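You operate a simulated robot arm through the tools that you are given. There is no shell and no other tool.

You are at the controls of a simulated robot arm. One attempt, no reset.

JOB
Put things in order on the top of the gauge table. At the end: the blue sleeve stands where the green corner guard stood; the grey buffing pad stands on top of the green orbital sander; the green tin stands on top of the white tape roll; the green corner guard from the top of the gauge table stands where the grey buffing pad stood; the yellow sleeve stands where the blue sleeve stood; whatever was shut is shut again. Leave all else as you found it, and nothing knocked over.

It is judged by the outcome, as a careful person would: the job done as asked, and still so three seconds after it is handed in. It fails if anything else is knocked over, pushed out of place, dropped, spilled or broken.

ROBOT AND FRAMES
A 5-joint arm with a two-finger parallel gripper, fixed in place. Base frame: the origin is at the foot of the arm, x ahead of it, y to its left, z up; the work surface is at about z = 0. Units: m, rad, N and s.
With the tool pointing down near the work surface it reaches from about 0.26 to 0.68 m from the base axis. Its first joint turns from -1.152 to 1.152 rad. The tool tilts only in the upright plane through the base axis and itself; it spins freely about its own axis. Payload 2.9 kg.
Tool frame: the origin (TCP) lies between the finger pads and is the grasp point; the fingertips stand 0.03 m ahead of it; z points along the fingers, y is the line along which they close. The gripper opens to 0.11 m. The fingers are 0.02 m wide and 0.01 m thick; the gripper's body (0.048 by 0.112 m) begins 0.055 m behind the TCP.
Orientation is told as [roll, pitch, yaw] about the base's x, y, z axes, in that order, counted from this pose: with the fingers straight down and closing along the base's y, the tool's x points along the base's -x, its y along +y and its z along -z.

CONTROLS
- The arm moves only by the tool send_rows. Its argument "plan" is one flat list of numbers, 7 for each row, row after row: the shift along the base's x, y, z in units of 40 mm (1.0 is 40 mm), then the turn, a rotation vector about the base's x, y, z in units of 6 degrees (1.0 is 6 degrees), then the gripper command, from -1 (fully open) to 1 (shut), values between in proportion. In form: [tx, ty, tz, ax, ay, az, hand, tx, ty, tz, ax, ay, az, hand, ...]. A call has 1 to 20 rows; each row shifts and turns the commanded pose from where the row before left it. A call with a number of a shift or a turn outside -1 to 1 is refused whole. Rows are played at 5 a second. More than 0.05 m and 0.15 rad between two rows, or a gripper value outside its range, and nothing of the call is played. A pose out of reach is approached as far as the arm can. The call stops where the force on the tool passes 40 N (or 10 N more than at its start, if that is more) or the arm is blocked; 0.2 s more then pass. The fingers move at their own pace (about 0.108 m/s each) and stop on an object; they squeeze with about 37 N. The grip force told is the motor's: it shows also when the fingers shut on nothing. Time passes only in rows, and 0.2 s behind the last, so rows that do not move let the fingers close. It gives the time, the measured TCP pose, the force on the tool (base axes), the opening and the grip force at its end, in the units of the frame above (readings bear some noise), with the torque about the TCP (base axes, N m) and any sound that the robot's microphone picked up, and new pictures: "show" is both (left out), scene, wrist or none.
- Cameras (640 x 400 px; columns grow to the right, rows downward): "scene" is fixed at [0.0084, -0.4482, 0.5888]; the picture's right is [0.92, -0.39, 0.00], its down [-0.27, -0.64, -0.71] and it looks along [0.28, 0.66, -0.70] (base axes); focal length 282 px, centre (320, 200). "wrist" rides on the gripper at [0.072, 0.017, -0.103] in the tool frame; the picture's right is [-0.23, 0.97, 0.00], its down [-0.76, -0.18, -0.62] and it looks along [-0.61, -0.14, 0.78] (tool axes); focal length 222 px, centre (320, 200). There is no depth. A picture from a camera that has moved, and an enlarged one, comes with that camera's place and axes in the base frame and with its lens.
- zoom(camera, box): a new picture of the part [left, top, right, bottom] of that camera's present view, enlarged. It takes no simulated time.
- close_job(): hands the job in; it is judged then, once.

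Places have to be worked out from the pictures, the camera data and where the tool is seen. Open the gripper and draw the arm clear of the work before you hand the job in, unless the task says otherwise.

The tools are called after "Call:" by a JSON object that holds its "method" and its "body". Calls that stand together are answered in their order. send_rows: Moves the arm, as the interface text tells. Its arguments: {"type":"object","properties":{"plan":{"type":"array"},"show":{"type":"string","enum":["both","scene","wrist","none"]}},"required":["plan"]} The other tools are called the same way: zoom (camera, box) takes an enlarged picture of a part of a camera's view; close_job () hands the job in.

At the start:

```text
time: 0.0
position: [0.3245, 0.2185, 0.3082]
orientation: [0.0, 0.001, 0.0]
ft_force: [0.6, -0.6, -0.7]
wrist_torque: [0.01, 0.0, 0.0]
gripper_width: 0.1101
grip_force: 0.0
```

scene: 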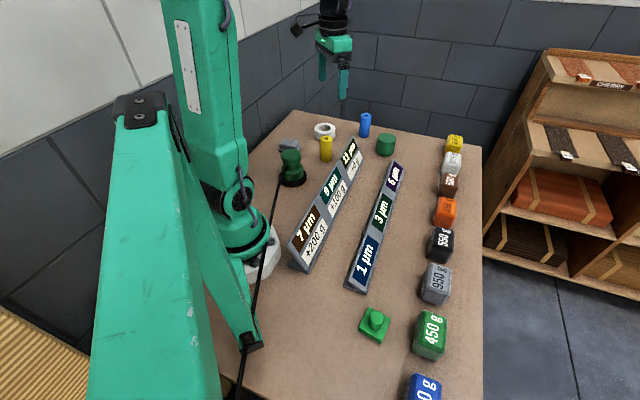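
wrist: 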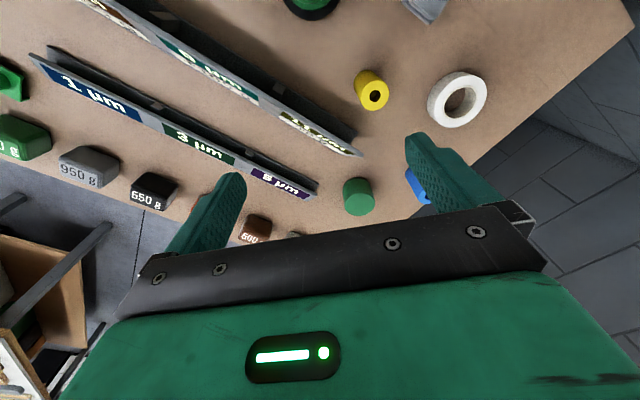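

I start by looking closer at the scene before any movement, to find each object.

Call:
{"method": "zoom", "body": {"camera": "scene", "box": [240, 90, 420, 210]}}

Call:
{"method": "zoom", "body": {"camera": "scene", "box": [320, 240, 480, 400]}}

Call:
{"method": "zoom", "body": {"camera": "wrist", "box": [240, 0, 540, 240]}}

Call:
{"method": "zoom", "body": {"camera": "scene", "box": [400, 120, 640, 300]}}

```text
3.33 times, centred on (330, 150) of scene
camera zoom: at [0.0084, -0.4482, 0.5888], right [0.92, -0.39, 0.0], down [-0.27, -0.64, -0.71], along [0.28, 0.66, -0.7], focal length 940 px, centre (287, 367)
```

zoom: 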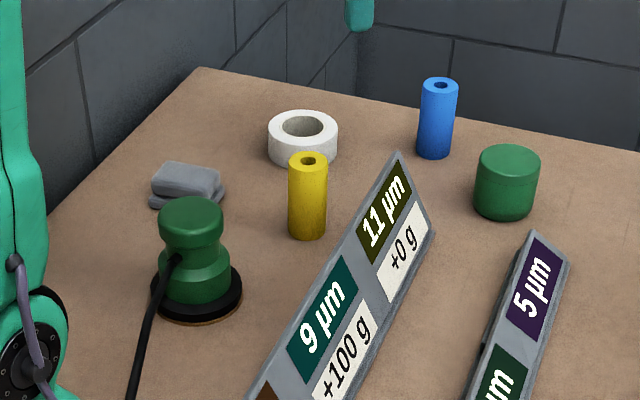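

```text
2.50 times, centred on (400, 320) of scene
camera zoom: at [0.0084, -0.4482, 0.5888], right [0.92, -0.39, 0.0], down [-0.27, -0.64, -0.71], along [0.28, 0.66, -0.7], focal length 705 px, centre (120, -100)
```

zoom: 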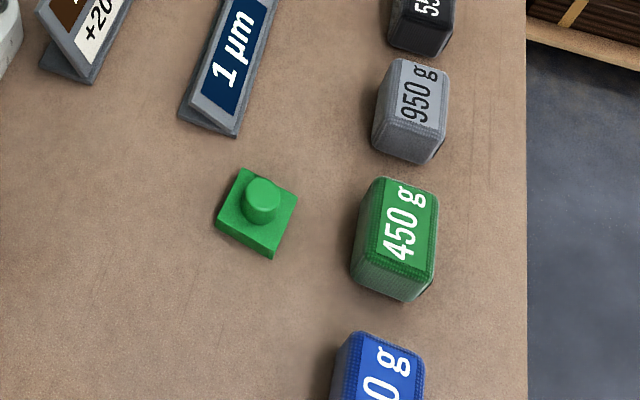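

```text
1.67 times, centred on (390, 120) of wrist
camera zoom: at [0.2517, 0.2355, 0.4114], right [0.23, 0.97, 0.0], down [0.76, -0.18, 0.62], along [0.61, -0.14, -0.78], focal length 370 px, centre (203, 333)
```

zoom: 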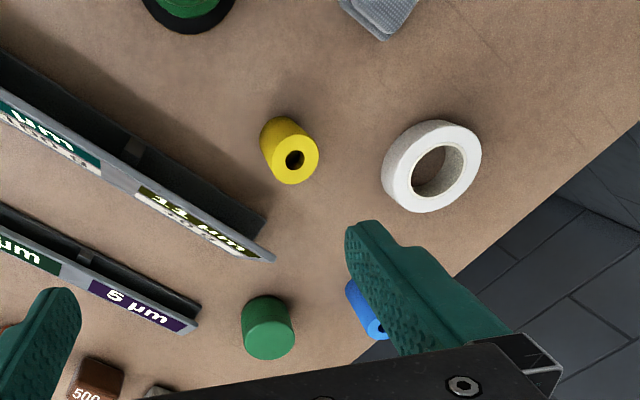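

```text
2.22 times, centred on (520, 210) of scene
camera zoom: at [0.0084, -0.4482, 0.5888], right [0.92, -0.39, 0.0], down [-0.27, -0.64, -0.71], along [0.28, 0.66, -0.7], focal length 627 px, centre (-124, 178)
```

zoom: 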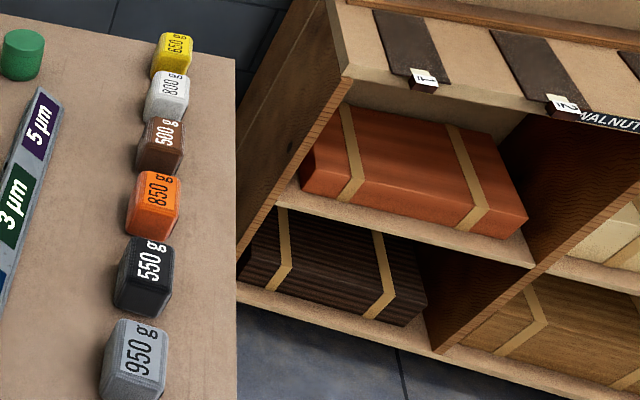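

The picture shows the grey pad behind the sander at about (0.247, 0.394), sander at (0.20, 0.22), tape roll (0.40, 0.42), yellow sleeve (0.345, 0.29), blue sleeve (0.54, 0.37), tin (0.56, 0.245) and corner guard (0.20, -0.28). I move at height above the pad to see its shape with the wrist camera.

Call:
{"method": "send_rows", "body": {"plan": [-0.4875, 0.885, 0, 0, 0, 0, -1, -0.4875, 0.885, 0, 0, 0, 0, -1, -0.4875, 0.885, 0, 0, 0, 0, -1, -0.4875, 0.885, 0, 0, 0, 0, -1, 0, 0, 0, 0, 0, 0, -1], "show": "both"}}

```text
time: 1.2
position: [0.2455, 0.361, 0.31]
orientation: [0.001, -0.001, -0.001]
ft_force: [-0.5, 0.0, 0.2]
wrist_torque: [-0.01, 0.0, -0.01]
gripper_width: 0.1102
grip_force: 0.1
camera wrist: at [0.1734, 0.3777, 0.4117], right [0.23, 0.97, 0.0], down [0.76, -0.18, 0.62], along [0.61, -0.14, -0.78], focal length 222 px, centre (320, 200)
```

scene: 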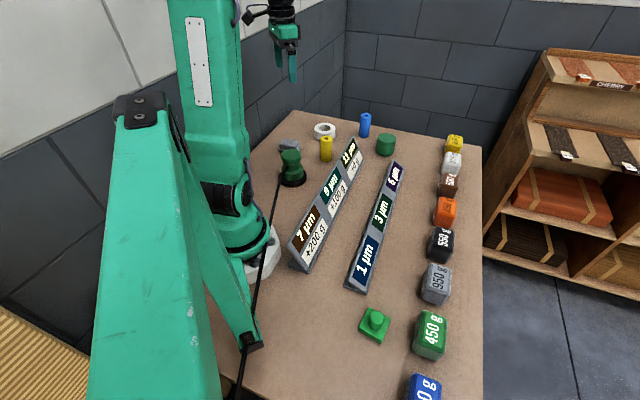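
wrist: 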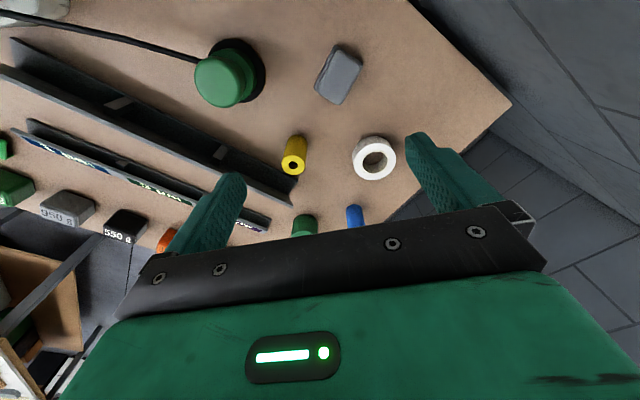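

Call:
{"method": "zoom", "body": {"camera": "wrist", "box": [180, 20, 420, 180]}}

Call:
{"method": "zoom", "body": {"camera": "scene", "box": [265, 125, 325, 195]}}

```text
2.50 times, centred on (300, 100) of wrist
camera zoom: at [0.1734, 0.3777, 0.4117], right [0.23, 0.97, 0.0], down [0.76, -0.18, 0.62], along [0.61, -0.14, -0.78], focal length 555 px, centre (370, 450)
```

zoom: 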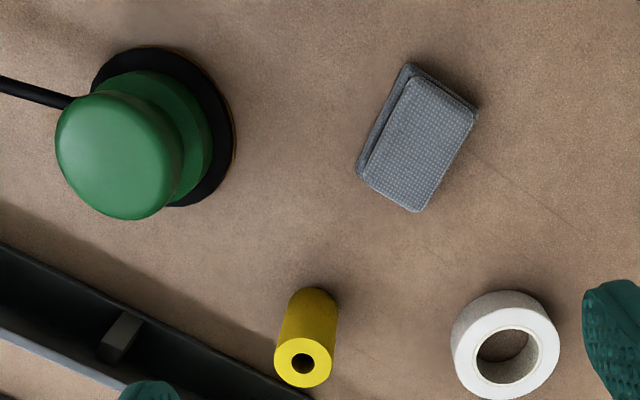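

```text
5.71 times, centred on (295, 160) of scene
camera zoom: at [0.0084, -0.4482, 0.5888], right [0.92, -0.39, 0.0], down [-0.27, -0.64, -0.71], along [0.28, 0.66, -0.7], focal length 1611 px, centre (463, 429)
```

zoom: 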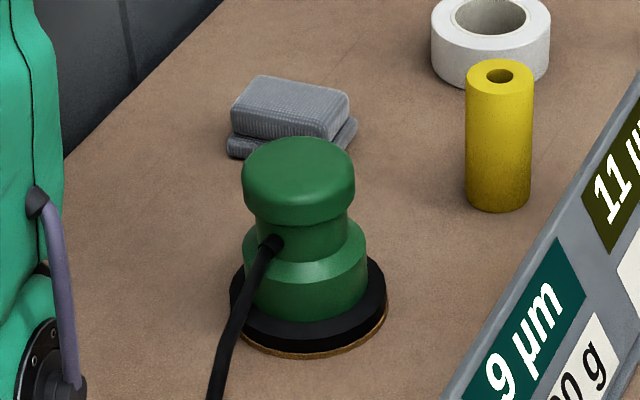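

The pad is a two-layer rectangle about 0.043 x 0.063 m centred near (0.246, 0.392), with its short side along about +51° from x; the sander stands near (0.202, 0.236). I turn the tool by -39° so the fingers close across the short side, and come down partway to check.

Call:
{"method": "send_rows", "body": {"plan": [0, 0.111, -0.393, 0, 0, -0.929, -1, 0, 0.111, -0.393, 0, 0, -0.929, -1, 0, 0.111, -0.393, 0, 0, -0.929, -1, 0, 0.111, -0.393, 0, 0, -0.929, -1, 0, 0.111, -0.393, 0, 0, -0.929, -1, 0, 0.111, -0.393, 0, 0, -0.929, -1, 0, 0.111, -0.393, 0, 0, -0.929, -1, 0, 0, 0, 0, 0, 0, -1], "show": "both"}}

```text
time: 3.0
position: [0.2455, 0.3911, 0.199]
orientation: [-0.001, -0.002, -0.683]
ft_force: [-0.1, 0.1, 0.8]
wrist_torque: [-0.01, 0.0, -0.01]
gripper_width: 0.11
grip_force: 0.1
camera wrist: at [0.2004, 0.4505, 0.3016], right [0.79, 0.61, 0.0], down [0.48, -0.62, 0.62], along [0.38, -0.49, -0.78], focal length 222 px, centre (320, 200)
```

scene: 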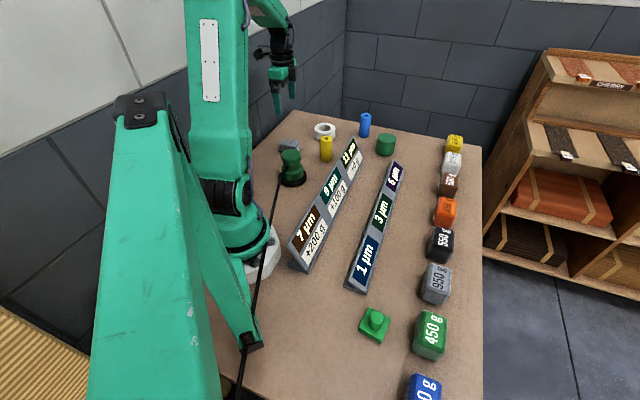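
wrist: 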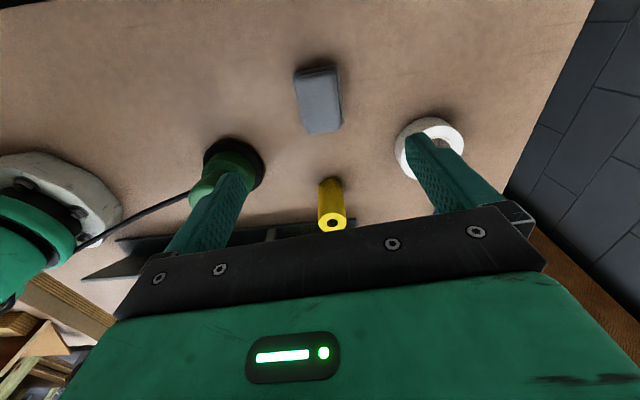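

Call:
{"method": "zoom", "body": {"camera": "wrist", "box": [260, 45, 380, 145]}}

Call:
{"method": "zoom", "body": {"camera": "wrist", "box": [180, 60, 480, 240]}}

```text
4.00 times, centred on (320, 95) of wrist
camera zoom: at [0.2004, 0.4505, 0.3016], right [0.79, 0.61, 0.0], down [0.48, -0.62, 0.62], along [0.38, -0.49, -0.78], focal length 888 px, centre (320, 620)
```

zoom: 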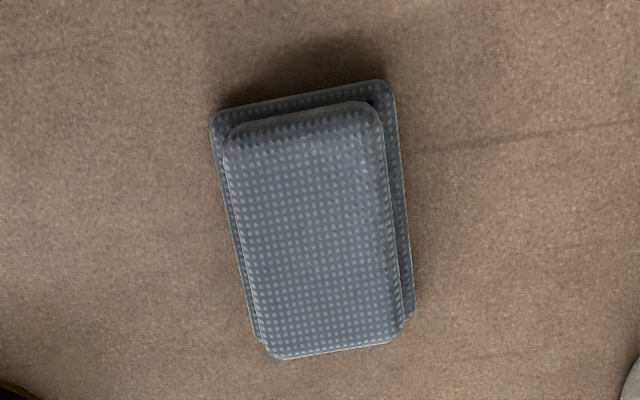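

```text
2.13 times, centred on (330, 150) of wrist
camera zoom: at [0.2004, 0.4505, 0.3016], right [0.79, 0.61, 0.0], down [0.48, -0.62, 0.62], along [0.38, -0.49, -0.78], focal length 474 px, centre (299, 307)
```

zoom: 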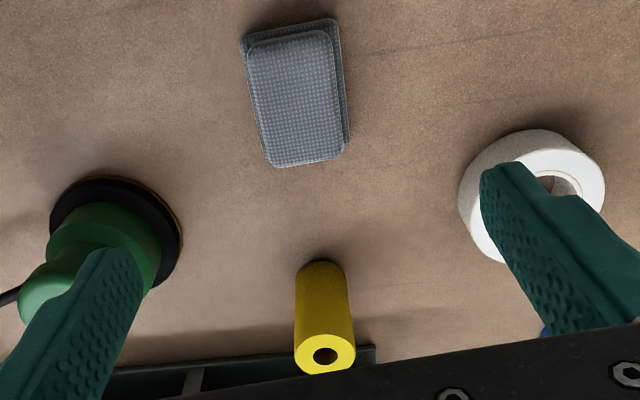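

The pad's top is about 0.036 m high, centre (0.2475, 0.391), short side along about 47°. I turn another -4° and lower to just above it to verify that the fingers straddle it.

Call:
{"method": "send_rows", "body": {"plan": [0.05, 0, -0.775, 0, 0, -0.667, -1, 0, 0, -0.775, 0, 0, 0, -1, 0, 0, -0.775, 0, 0, 0, -1, 0, 0, -0.775, 0, 0, 0, -1, 0, 0, 0, 0, 0, 0, -1], "show": "both"}}

```text
time: 4.2
position: [0.2477, 0.3917, 0.0743]
orientation: [0.002, 0.0, -0.75]
ft_force: [0.6, -0.1, 0.0]
wrist_torque: [-0.02, -0.04, 0.02]
gripper_width: 0.1098
grip_force: 0.0
camera wrist: at [0.2066, 0.4534, 0.1771], right [0.83, 0.56, 0.0], down [0.44, -0.65, 0.62], along [0.35, -0.52, -0.78], focal length 222 px, centre (320, 200)
```

scene: 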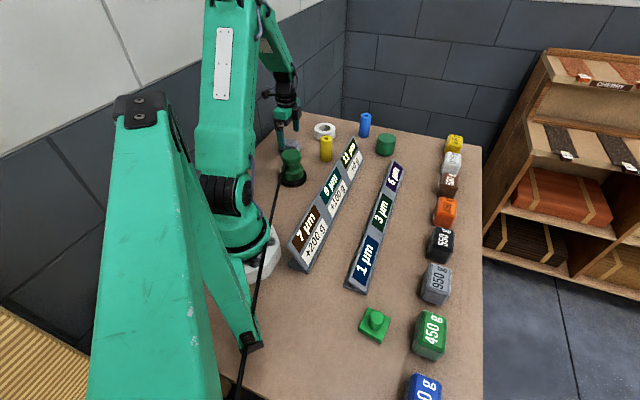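
wrist: 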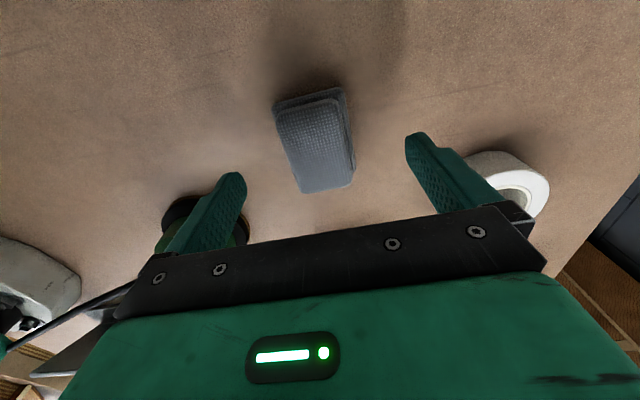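

Call:
{"method": "zoom", "body": {"camera": "wrist", "box": [240, 60, 400, 220]}}

Call:
{"method": "zoom", "body": {"camera": "scene", "box": [250, 90, 350, 190]}}

```text
2.50 times, centred on (320, 140) of wrist
camera zoom: at [0.2066, 0.4534, 0.1771], right [0.83, 0.56, 0.0], down [0.44, -0.65, 0.62], along [0.35, -0.52, -0.78], focal length 555 px, centre (320, 350)
```

zoom: 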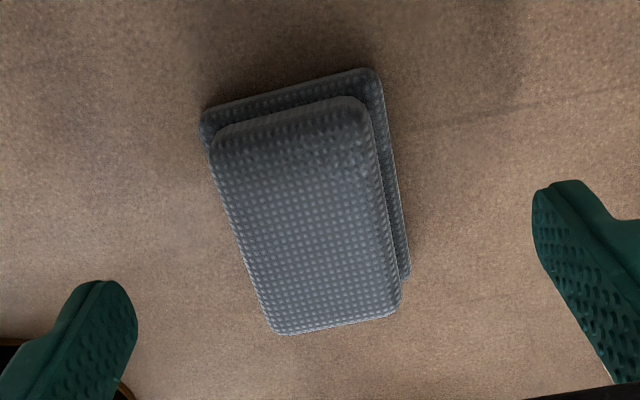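

```text
4.00 times, centred on (300, 140) of scene
camera zoom: at [0.0084, -0.4482, 0.5888], right [0.92, -0.39, 0.0], down [-0.27, -0.64, -0.71], along [0.28, 0.66, -0.7], focal length 1128 px, centre (400, 440)
```

zoom: 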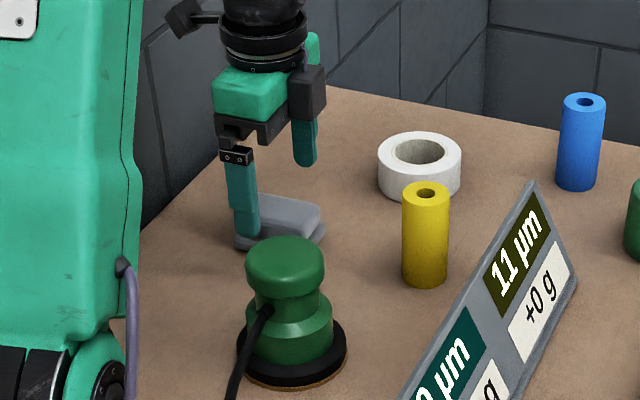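

The fingers straddle the pad evenly and the centre agrees within 2 mm. I lower so that the fingertips are about 16 mm above the table, beside the upper layer, and close.

Call:
{"method": "send_rows", "body": {"plan": [-0.02, 0.01, -0.35, 0, 0, 0, -1, 0, 0, -0.35, 0, 0, 0, -1, 0, 0, 0, 0, 0, 0, -1, 0, 0, 0, 0, 0, 0, 1, 0, 0, 0, 0, 0, 0, 1, 0, 0, 0, 0, 0, 0, 1, 0, 0, 0, 0, 0, 0, 1], "show": "both"}}

```text
time: 5.8
position: [0.2459, 0.3915, 0.0453]
orientation: [0.0, 0.001, -0.75]
ft_force: [0.2, 0.1, 0.5]
wrist_torque: [0.0, 0.02, 0.03]
gripper_width: 0.0438
grip_force: 37.6
camera wrist: at [0.2061, 0.4532, 0.1497], right [0.83, 0.56, 0.0], down [0.44, -0.65, 0.62], along [0.35, -0.52, -0.78], focal length 222 px, centre (320, 200)
```

scene: 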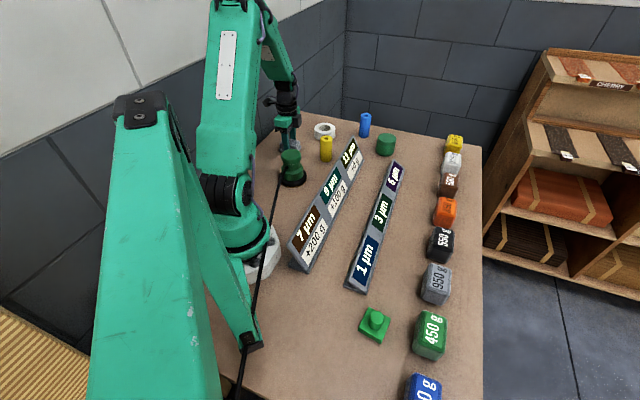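
wrist: 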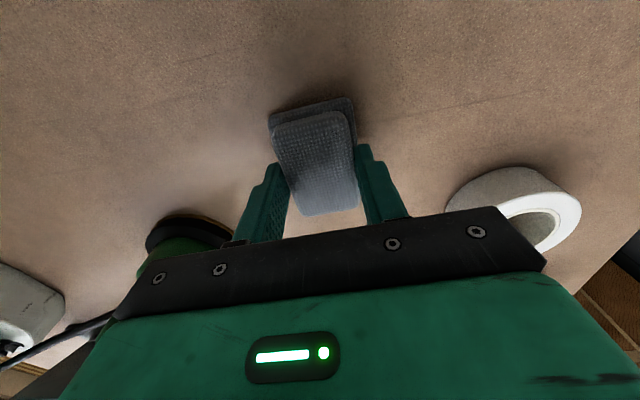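

Call:
{"method": "zoom", "body": {"camera": "wrist", "box": [240, 80, 400, 240]}}

```text
2.50 times, centred on (320, 160) of wrist
camera zoom: at [0.2061, 0.4532, 0.1497], right [0.83, 0.56, 0.0], down [0.44, -0.65, 0.62], along [0.35, -0.52, -0.78], focal length 555 px, centre (320, 300)
```

zoom: 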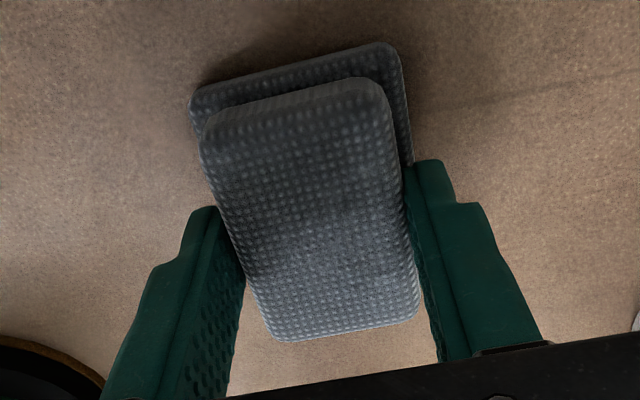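

The pad is held (opening 43.8 mm) and centred between the fingers. I lift it to 0.22 m and carry it over toward the sander, staying high.

Call:
{"method": "send_rows", "body": {"plan": [0, 0, 0.5, 0, 0, 0, 1, 0, 0, 0.95, 0, 0, 0, 1, 0, 0, 0.975, 0, 0, 0, 1, 0, 0, 0.975, 0, 0, 0, 1, 0, 0, 0.975, 0, 0, 0, 1, -0.225, -0.8, 0, 0, 0, 0, 1, -0.225, -0.8, 0, 0, 0, 0, 1, -0.225, -0.8, 0, 0, 0, 0, 1, 0, 0, 0, 0, 0, 0, 1], "show": "both"}}

```text
time: 7.8
position: [0.2196, 0.2944, 0.2233]
orientation: [-0.001, -0.001, -0.75]
ft_force: [-0.4, -0.7, -1.1]
wrist_torque: [0.02, 0.01, -0.02]
gripper_width: 0.0435
grip_force: 37.1
camera wrist: at [0.1787, 0.3571, 0.3249], right [0.83, 0.56, 0.0], down [0.44, -0.65, 0.62], along [0.35, -0.52, -0.78], focal length 222 px, centre (320, 200)
```

scene: 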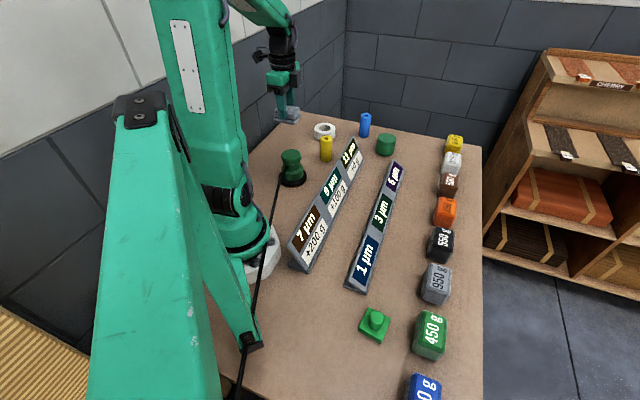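
wrist: 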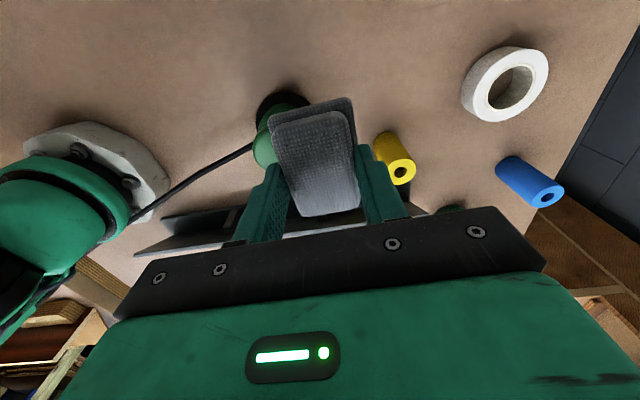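

Call:
{"method": "zoom", "body": {"camera": "scene", "box": [260, 90, 330, 200]}}

Call:
{"method": "zoom", "body": {"camera": "wrist", "box": [220, 60, 440, 240]}}

```text
3.64 times, centred on (295, 145) of scene
camera zoom: at [0.0084, -0.4482, 0.5888], right [0.92, -0.39, 0.0], down [-0.27, -0.64, -0.71], along [0.28, 0.66, -0.7], focal length 1025 px, centre (411, 400)
```

zoom: 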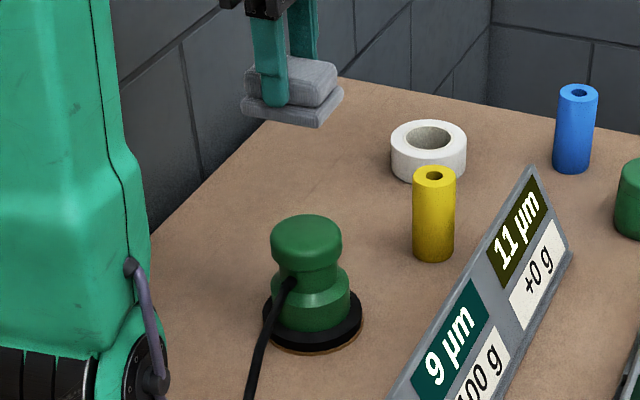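

```text
2.22 times, centred on (330, 150) of wrist
camera zoom: at [0.1787, 0.3571, 0.3249], right [0.83, 0.56, 0.0], down [0.44, -0.65, 0.62], along [0.35, -0.52, -0.78], focal length 494 px, centre (298, 311)
```

zoom: 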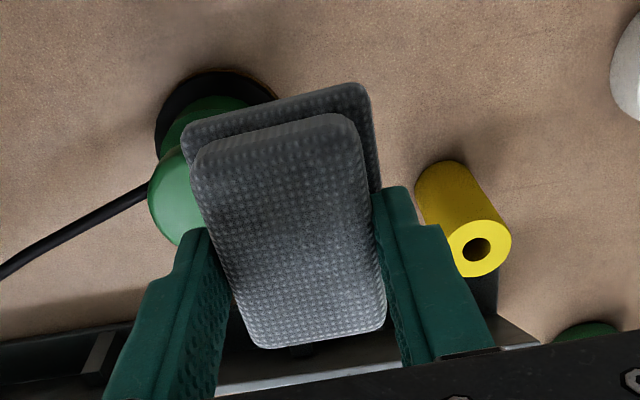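

The scene view puts the sander's axis at about (0.2025, 0.2355) with its cap top near z = 0.095. I carry the pad over that point and lower to leave a gap of about 1.5 cm, then look.

Call:
{"method": "send_rows", "body": {"plan": [-0.226, -0.749, 0, 0, 0, 0, 1, -0.226, -0.749, 0, 0, 0, 0, 1, 0, 0, 0, 0, 0, 0, 1, 0, 0, -0.85, 0, 0, 0, 1, 0, 0, -0.85, 0, 0, 0, 1, 0, 0, 0, 0, 0, 0, 1], "show": "both"}}

Call:
{"method": "zoom", "body": {"camera": "scene", "box": [260, 90, 330, 200]}}

```text
time: 9.2
position: [0.2009, 0.2351, 0.1544]
orientation: [0.0, 0.0, -0.75]
ft_force: [0.7, -0.5, 0.1]
wrist_torque: [-0.02, -0.02, 0.02]
gripper_width: 0.044
grip_force: 37.4
camera wrist: at [0.1607, 0.2971, 0.2569], right [0.83, 0.56, 0.0], down [0.44, -0.65, 0.62], along [0.35, -0.52, -0.78], focal length 222 px, centre (320, 200)
```

scene: 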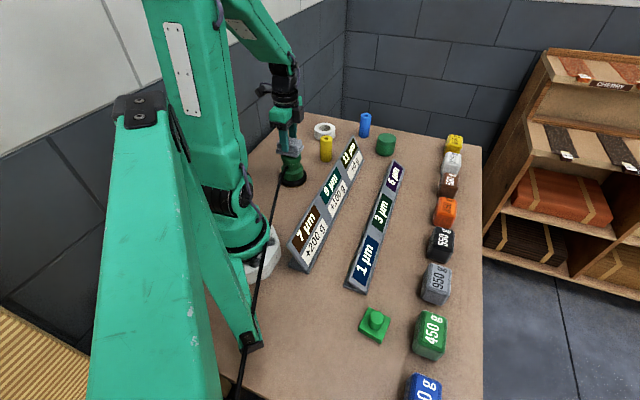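
wrist: 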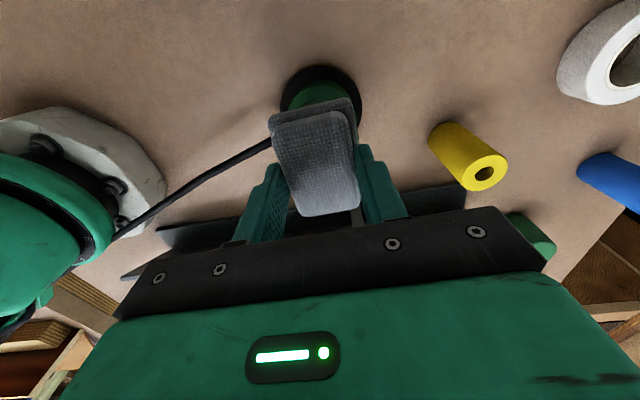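

```text
3.64 times, centred on (295, 145) of scene
camera zoom: at [0.0084, -0.4482, 0.5888], right [0.92, -0.39, 0.0], down [-0.27, -0.64, -0.71], along [0.28, 0.66, -0.7], focal length 1025 px, centre (411, 400)
```

zoom: 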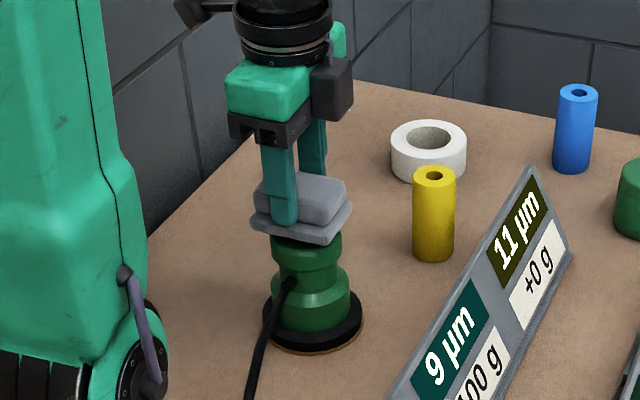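

Call:
{"method": "zoom", "body": {"camera": "wrist", "box": [240, 50, 400, 220]}}

```text
2.35 times, centred on (320, 135) of wrist
camera zoom: at [0.1607, 0.2971, 0.2569], right [0.83, 0.56, 0.0], down [0.44, -0.65, 0.62], along [0.35, -0.52, -0.78], focal length 523 px, centre (320, 353)
```

zoom: 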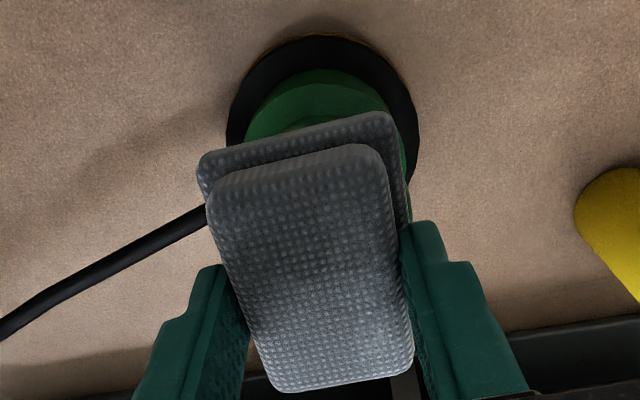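

The wrist and scene views agree the sander axis is at about (0.2045, 0.234), and the pad centre sits ~4 mm off the TCP in y. I shift by (+4, -5) mm and come down slowly, watching the force.

Call:
{"method": "send_rows", "body": {"plan": [0.105, -0.128, 0, 0, 0, 0, 1, 0, 0, -0.1, 0, 0, 0, 1, 0, 0, -0.1, 0, 0, 0, 1, 0, 0, 0, 0, 0, 0, 1], "show": "none"}}

Call:
{"method": "zoom", "body": {"camera": "scene", "box": [260, 100, 330, 200]}}

```text
time: 10.2
position: [0.2054, 0.2309, 0.1464]
orientation: [-0.001, -0.001, -0.751]
ft_force: [0.0, 0.0, 0.4]
wrist_torque: [0.0, -0.02, 0.01]
gripper_width: 0.0437
grip_force: 37.0
```

```text
4.00 times, centred on (295, 150) of scene
camera zoom: at [0.0084, -0.4482, 0.5888], right [0.92, -0.39, 0.0], down [-0.27, -0.64, -0.71], along [0.28, 0.66, -0.7], focal length 1128 px, centre (420, 400)
```

zoom: 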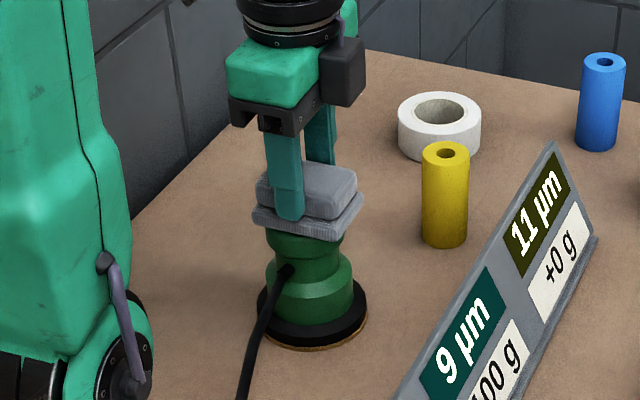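

The pad is just above the cap with no contact force yet (TCP z 0.1464). I go down in 2 mm steps.

Call:
{"method": "send_rows", "body": {"plan": [0, 0, -0.05, 0, 0, 0, 1, 0, 0, -0.05, 0, 0, 0, 1, 0, 0, 0, 0, 0, 0, 1], "show": "none"}}

```text
time: 10.9
position: [0.2068, 0.2309, 0.1436]
orientation: [0.003, 0.0, -0.749]
ft_force: [-1.8, -2.5, 7.9]
wrist_torque: [-0.11, 0.09, 0.03]
gripper_width: 0.0438
grip_force: 37.4
stopped in row 3: the force on the tool passed its limit at 44 N (the readings are from after the stop); the commanded pose is now the measured one
```

Contact is made at TCP z ≈ 0.1436 (pad bottom on the cap, about 0.098 m). I open the fingers and rise straight up, then look.

Call:
{"method": "send_rows", "body": {"plan": [0, 0, 0, 0, 0, 0, -0.1, 0, 0, 0, 0, 0, 0, -0.3, 0, 0, 0, 0, 0, 0, -0.6, 0, 0, 0.5, 0, 0, 0, -0.6, 0, 0, 0.9, 0, 0, 0, -0.6, 0, 0, 0.9, 0, 0, 0, -1, 0, 0, 0.9, 0, 0, 0, -1, 0, 0, 0, 0, 0, 0, -1], "show": "both"}}

Call:
{"method": "zoom", "body": {"camera": "scene", "box": [260, 100, 330, 200]}}

```text
time: 12.7
position: [0.2059, 0.232, 0.2712]
orientation: [0.001, 0.0, -0.749]
ft_force: [0.7, 0.0, -0.3]
wrist_torque: [-0.01, -0.01, 0.02]
gripper_width: 0.11
grip_force: 0.1
camera wrist: at [0.165, 0.2926, 0.3755], right [0.83, 0.56, 0.0], down [0.44, -0.65, 0.62], along [0.35, -0.52, -0.78], focal length 222 px, centre (320, 200)
```

scene: 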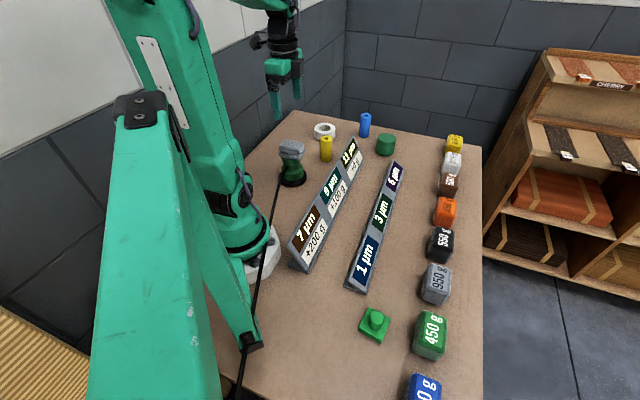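
wrist: 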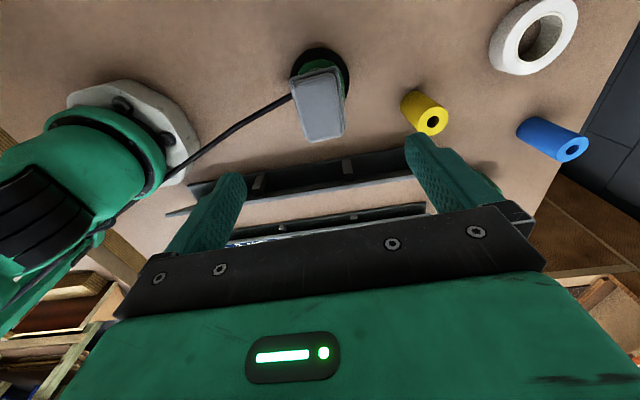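

```text
4.00 times, centred on (295, 150) of scene
camera zoom: at [0.0084, -0.4482, 0.5888], right [0.92, -0.39, 0.0], down [-0.27, -0.64, -0.71], along [0.28, 0.66, -0.7], focal length 1128 px, centre (420, 400)
```

zoom: 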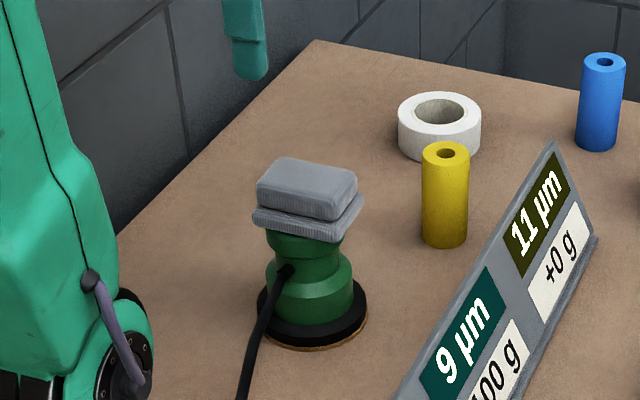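

The pad sits level and centred on the sander. Next is the corner guard; I zoom on it before swinging the arm over in an arc at height.

Call:
{"method": "zoom", "body": {"camera": "scene", "box": [340, 290, 410, 360]}}

Call:
{"method": "send_rows", "body": {"plan": [0.9, -0.6, 0.3, 0, 0, 0, -1, 0.8, -0.8, 0.3, 0, 0, 0, -1, 0.5, -0.95, 0.2, 0, 0, 0, -1, 0.5, -1, 0, 0, 0, 0, -1, 0.4, -1, 0, 0, 0, 0, -1, 0.2, -1, 0, 0, 0, 0, -1, 0, -1, 0, 0, 0, 0, -1, -0.2, -1, 0, 0, 0, 0, -1, -0.4, -1, 0, 0, 0, 0, -1, -0.5, -1, 0, 0, 0, 0, -1, -0.5, -1, 0, 0, 0, 0, -1, -0.7, -0.8, -0.2, 0, 0, 0, -1, -0.8, -0.7, -0.3, 0, 0, 0, -1, 0, 0, 0, 0, 0, 0, -1], "show": "both"}}

```text
5.71 times, centred on (375, 325) of scene
camera zoom: at [0.0084, -0.4482, 0.5888], right [0.92, -0.39, 0.0], down [-0.27, -0.64, -0.71], along [0.28, 0.66, -0.7], focal length 1611 px, centre (6, -514)
```

zoom: 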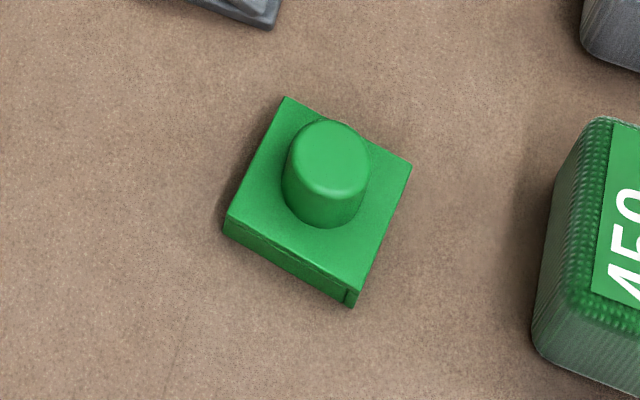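

```text
time: 15.7
position: [0.2133, -0.2424, 0.2852]
orientation: [-0.001, -0.001, -0.75]
ft_force: [1.5, -0.2, 0.4]
wrist_torque: [0.0, -0.02, -0.03]
gripper_width: 0.1101
grip_force: 0.0
camera wrist: at [0.1729, -0.1811, 0.3871], right [0.83, 0.56, 0.0], down [0.44, -0.65, 0.62], along [0.35, -0.52, -0.78], focal length 222 px, centre (320, 200)
```

scene: 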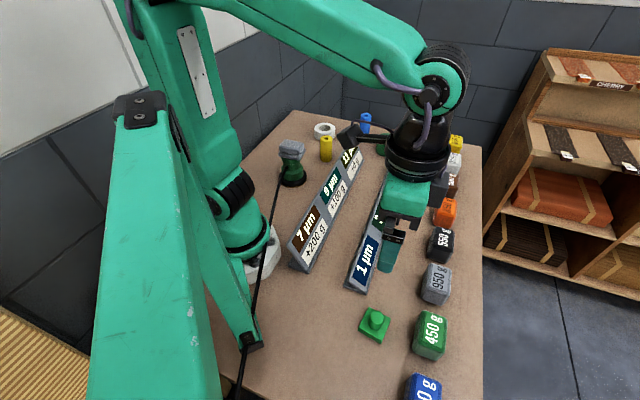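
wrist: 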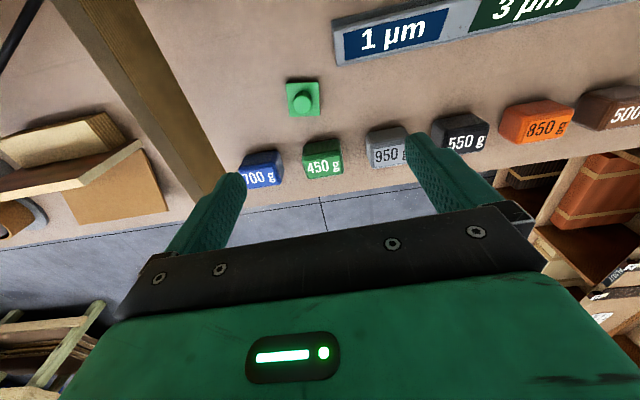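

The guard is a ~0.05 m square plate with a ~0.03 m knob, centred near (0.202, -0.276), edges at 35.5°/-54°. I align the fingers (turn -11.5°) and come down over it to z = 0.12 for a check.

Call:
{"method": "send_rows", "body": {"plan": [-0.1, -0.42, -0.4, 0, 0, -0.958, -1, -0.1825, -0.42, -0.6, 0, 0, -0.958, -1, 0, 0, -0.95, 0, 0, 0, -1, 0, 0, -0.95, 0, 0, 0, -1, 0, 0, -0.95, 0, 0, 0, -1, 0, 0, -0.3, 0, 0, 0, -1, 0, 0, 0, 0, 0, 0, -1], "show": "both"}}

Call:
{"method": "zoom", "body": {"camera": "wrist", "box": [240, 60, 400, 200]}}

Call:
{"method": "zoom", "body": {"camera": "scene", "box": [320, 240, 450, 370]}}

```text
time: 17.3
position: [0.2038, -0.2758, 0.1169]
orientation: [0.0, 0.0, -0.95]
ft_force: [0.4, 0.0, 1.1]
wrist_torque: [-0.02, 0.02, 0.02]
gripper_width: 0.1101
grip_force: 0.0
camera wrist: at [0.1757, -0.2078, 0.22], right [0.92, 0.38, 0.0], down [0.3, -0.72, 0.62], along [0.24, -0.58, -0.78], focal length 222 px, centre (320, 200)
```

scene: 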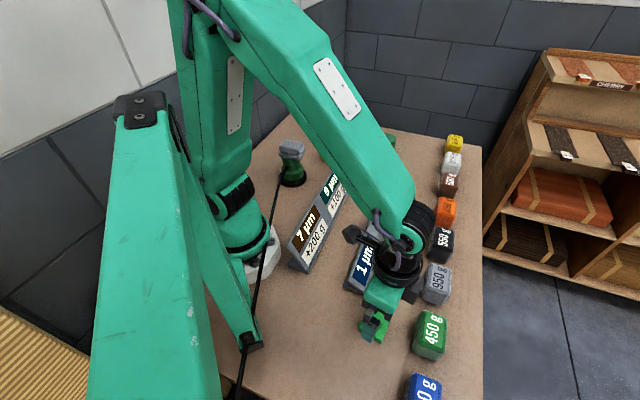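
wrist: 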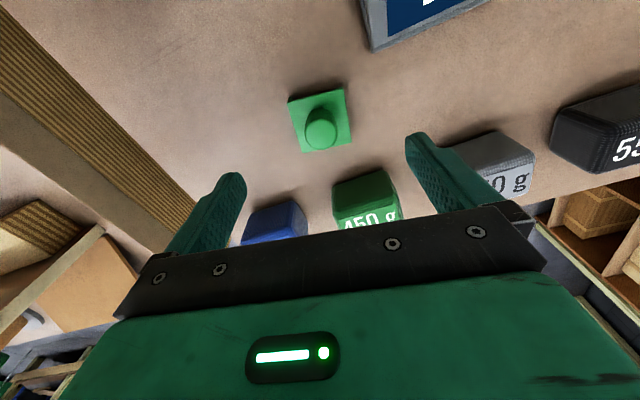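

```text
2.86 times, centred on (320, 130) of wrist
camera zoom: at [0.1757, -0.2078, 0.22], right [0.92, 0.38, 0.0], down [0.3, -0.72, 0.62], along [0.24, -0.58, -0.78], focal length 635 px, centre (320, 400)
```

zoom: 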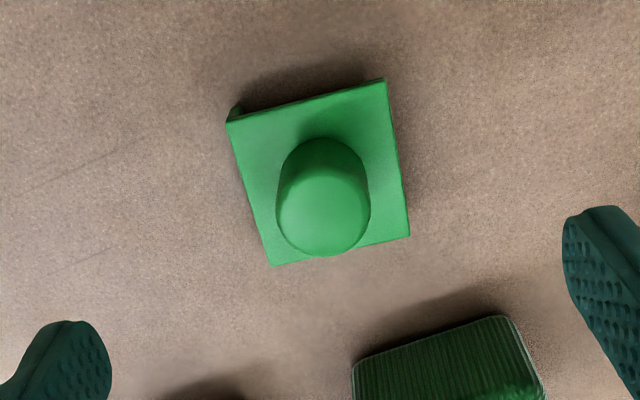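

```text
3.08 times, centred on (385, 305) of scene
camera zoom: at [0.0084, -0.4482, 0.5888], right [0.92, -0.39, 0.0], down [-0.27, -0.64, -0.71], along [0.28, 0.66, -0.7], focal length 868 px, centre (120, -123)
```

zoom: 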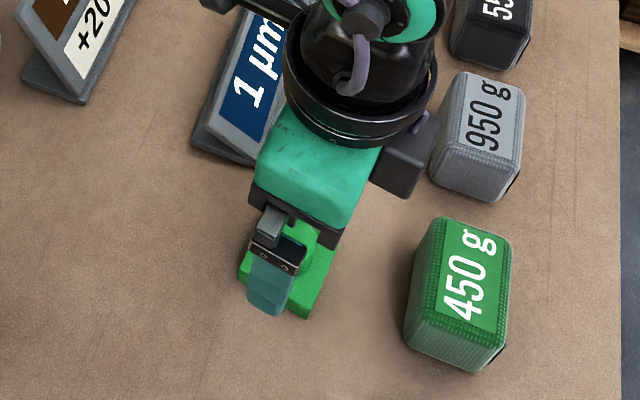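

The guard's centre is about (0.204, -0.276), right under the TCP; plate top ≈ 0.011, knob top ≈ 0.036. I lower so the fingertips are ~4 mm above the plate and close on the knob.

Call:
{"method": "send_rows", "body": {"plan": [0, -0.01, -0.7, 0, 0, 0, -1, 0, 0, -0.7, 0, 0, 0, -1, 0, 0, -0.385, 0, 0, 0, -1, 0, 0, 0, 0, 0, 0, -1, 0, 0, 0, 0, 0, 0, 1, 0, 0, 0, 0, 0, 0, 1, 0, 0, 0, 0, 0, 0, 1, 0, 0, 0, 0, 0, 0, 1], "show": "both"}}

Call:
{"method": "zoom", "body": {"camera": "wrist", "box": [240, 80, 400, 240]}}

```text
time: 19.1
position: [0.203, -0.2779, 0.0468]
orientation: [0.0, 0.001, -0.951]
ft_force: [-0.4, 0.1, 0.0]
wrist_torque: [-0.01, 0.01, 0.06]
gripper_width: 0.0483
grip_force: 37.5
camera wrist: at [0.1758, -0.209, 0.1494], right [0.92, 0.38, 0.0], down [0.3, -0.72, 0.62], along [0.24, -0.58, -0.78], focal length 222 px, centre (320, 200)
```

scene: 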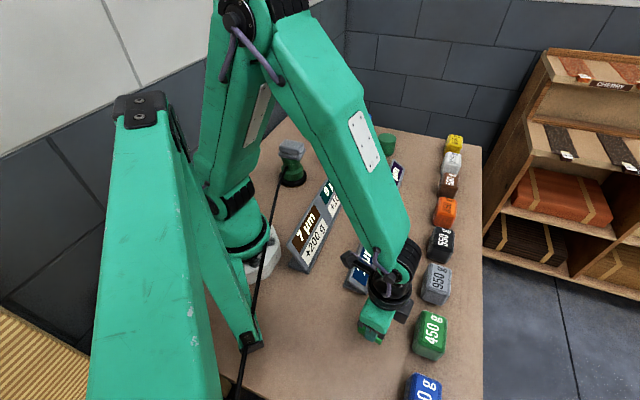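
wrist: 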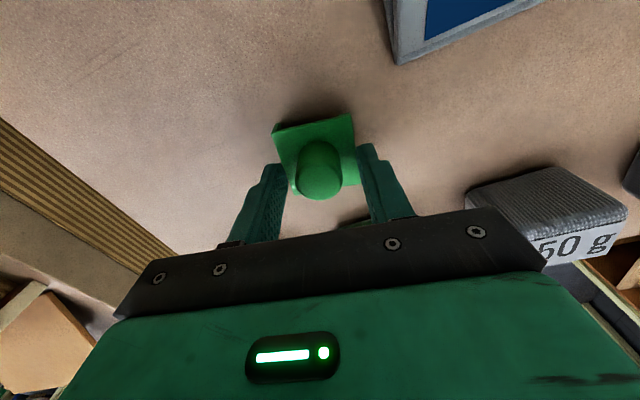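

```text
2.50 times, centred on (320, 160) of wrist
camera zoom: at [0.1758, -0.209, 0.1494], right [0.92, 0.38, 0.0], down [0.3, -0.72, 0.62], along [0.24, -0.58, -0.78], focal length 555 px, centre (320, 300)
```

zoom: 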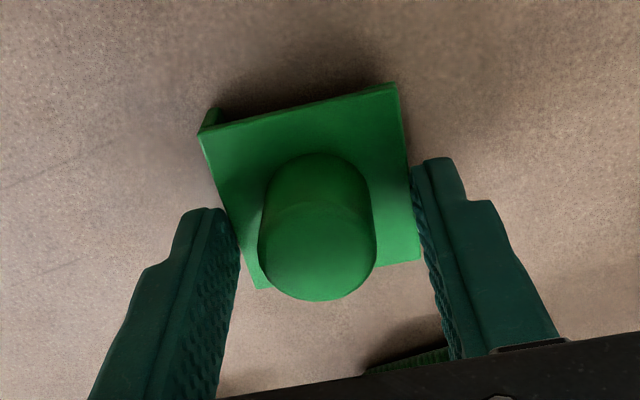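

The opening stopped at 48.3 mm, so the fingers caught the plate's upper edge (the plate top is higher than I judged, about 0.018). I open a little, go 11 mm lower and grip the plate's flat sides properly.

Call:
{"method": "send_rows", "body": {"plan": [0, 0, 0, 0, 0, 0, -0.4, 0, 0, 0, 0, 0, 0, -0.4, 0, 0, -0.14, 0, 0, 0, -0.4, 0, 0, -0.14, 0, 0, 0, -0.4, 0, 0, 0, 0, 0, 0, -0.4, 0, 0, 0, 0, 0, 0, 1, 0, 0, 0, 0, 0, 0, 1, 0, 0, 0, 0, 0, 0, 1], "show": "both"}}

Call:
{"method": "zoom", "body": {"camera": "wrist", "box": [240, 80, 400, 240]}}

```text
time: 20.9
position: [0.2038, -0.2785, 0.0348]
orientation: [0.001, -0.001, -0.95]
ft_force: [0.1, -0.6, 0.6]
wrist_torque: [-0.01, -0.01, 0.0]
gripper_width: 0.0489
grip_force: 37.0
camera wrist: at [0.1756, -0.2088, 0.1383], right [0.92, 0.38, 0.0], down [0.3, -0.72, 0.62], along [0.24, -0.58, -0.78], focal length 222 px, centre (320, 200)
```

scene: 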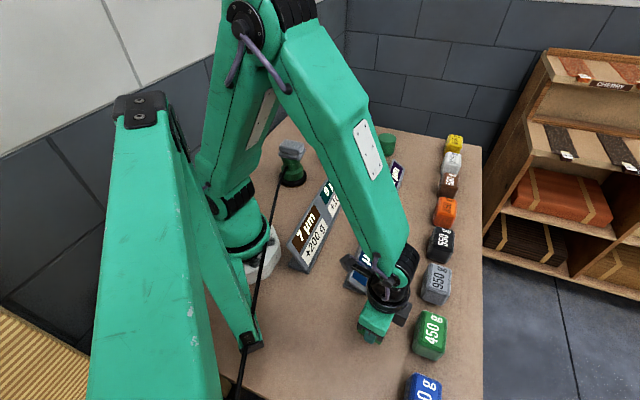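
wrist: 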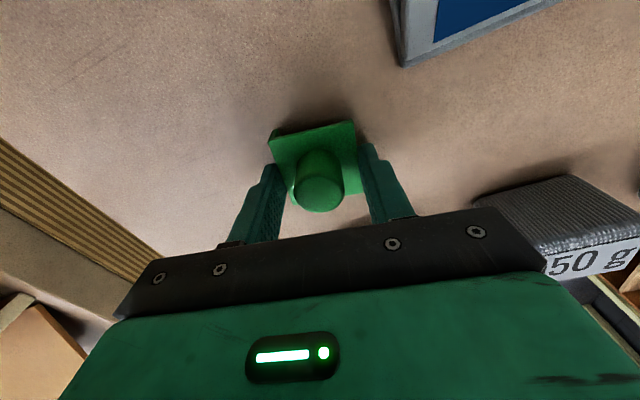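

```text
2.50 times, centred on (320, 160) of wrist
camera zoom: at [0.1756, -0.2088, 0.1383], right [0.92, 0.38, 0.0], down [0.3, -0.72, 0.62], along [0.24, -0.58, -0.78], focal length 555 px, centre (320, 300)
```

zoom: 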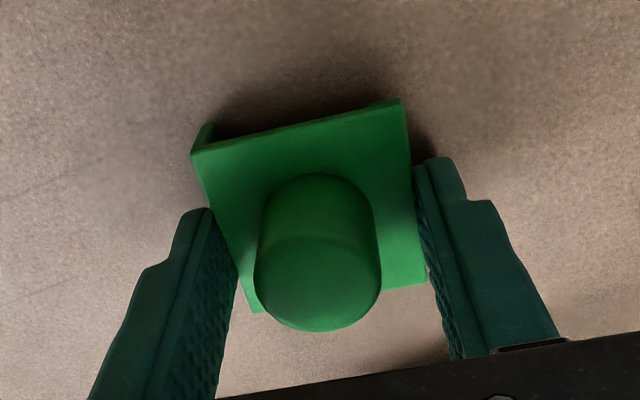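

Now gripped at 48.9 mm with the fingers fully beside the guard's side flanges. I lift it straight up to ~0.26 m and start the arc back toward where the pad stood.

Call:
{"method": "send_rows", "body": {"plan": [0, 0, 0.4, 0, 0, 0, 1, 0, 0, 0.9, 0, 0, 0, 1, 0, 0, 1, 0, 0, 0, 1, 0, 0, 1, 0, 0, 0, 1, 0, 0, 1, 0, 0, 0, 1, 0, 0, 1, 0, 0, 0, 1, 0, 0, 0.33, 0, 0, 0, 1, 0.7, 0.8, 0, 0, 0, 0, 1, 0.7, 0.8, 0, 0, 0, 0, 1, 0.5, 1, 0, 0, 0, 0, 1, 0.5, 1, 0, 0, 0, 0, 1, 0.4, 1, 0, 0, 0, 0, 1, 0.2, 1, 0, 0, 0, 0, 1, 0, 1, 0, 0, 0, 0, 1, 0, 0, 0, 0, 0, 0, 1], "show": "both"}}

Call:
{"method": "zoom", "body": {"camera": "wrist", "box": [240, 80, 400, 240]}}

```text
time: 24.1
position: [0.3228, -0.0125, 0.2602]
orientation: [0.001, -0.001, -0.952]
ft_force: [-0.2, -0.4, 0.2]
wrist_torque: [-0.01, 0.0, -0.01]
gripper_width: 0.0486
grip_force: 37.1
camera wrist: at [0.2948, 0.0561, 0.3636], right [0.93, 0.38, 0.0], down [0.3, -0.72, 0.62], along [0.24, -0.58, -0.78], focal length 222 px, centre (320, 200)
```

scene: 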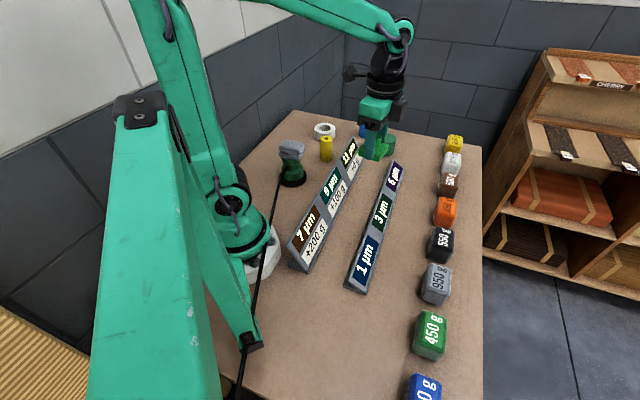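
wrist: 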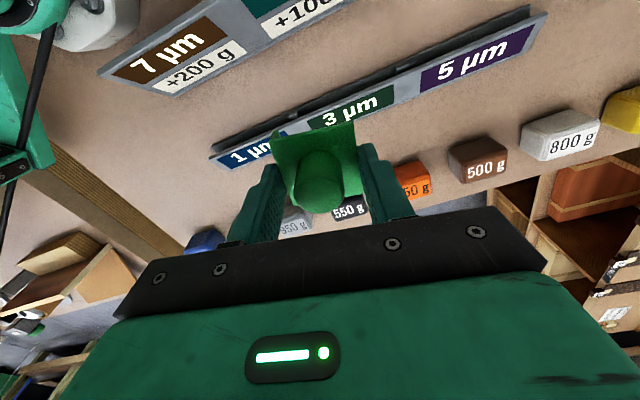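

```text
2.50 times, centred on (320, 160) of wrist
camera zoom: at [0.2948, 0.0561, 0.3636], right [0.93, 0.38, 0.0], down [0.3, -0.72, 0.62], along [0.24, -0.58, -0.78], focal length 555 px, centre (320, 300)
```

zoom: 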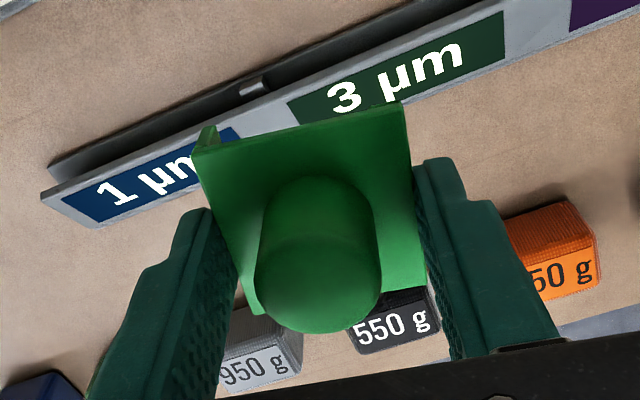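

The guard is held firmly, level. I carry it on over the arc to above the pad's old place.

Call:
{"method": "send_rows", "body": {"plan": [0, 1, 0, 0, 0, 0, 1, 0, 1, 0, 0, 0, 0, 1, -0.2, 1, 0, 0, 0, 0, 1, -0.3, 1, 0, 0, 0, 0, 1, -0.4, 1, 0, 0, 0, 0, 1, -0.4, 1, 0, 0, 0, 0, 1, -0.3, 1, 0, 0, 0, 0, 1, -0.2, 1, 0, 0, 0, 0, 1, -0.08, 1, 0, 0, 0, 0, 1, 0, 0.9, 0, 0, 0, 0, 1, 0, 0, 0, 0, 0, 0, 1], "show": "both"}}

```text
time: 26.5
position: [0.2493, 0.3823, 0.2598]
orientation: [0.001, 0.002, -0.952]
ft_force: [0.3, -0.5, -0.3]
wrist_torque: [0.01, -0.01, -0.01]
gripper_width: 0.0489
grip_force: 36.8
camera wrist: at [0.2202, 0.4513, 0.3626], right [0.92, 0.38, 0.0], down [0.3, -0.72, 0.62], along [0.24, -0.58, -0.78], focal length 222 px, centre (320, 200)
```

scene: 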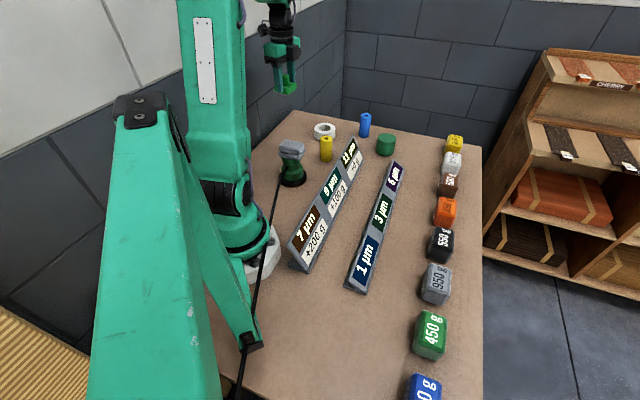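
wrist: 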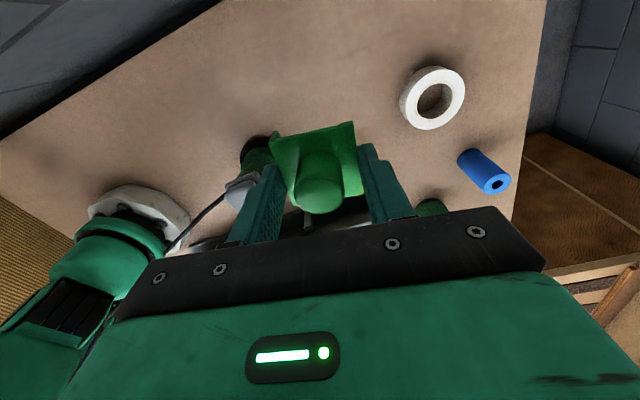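

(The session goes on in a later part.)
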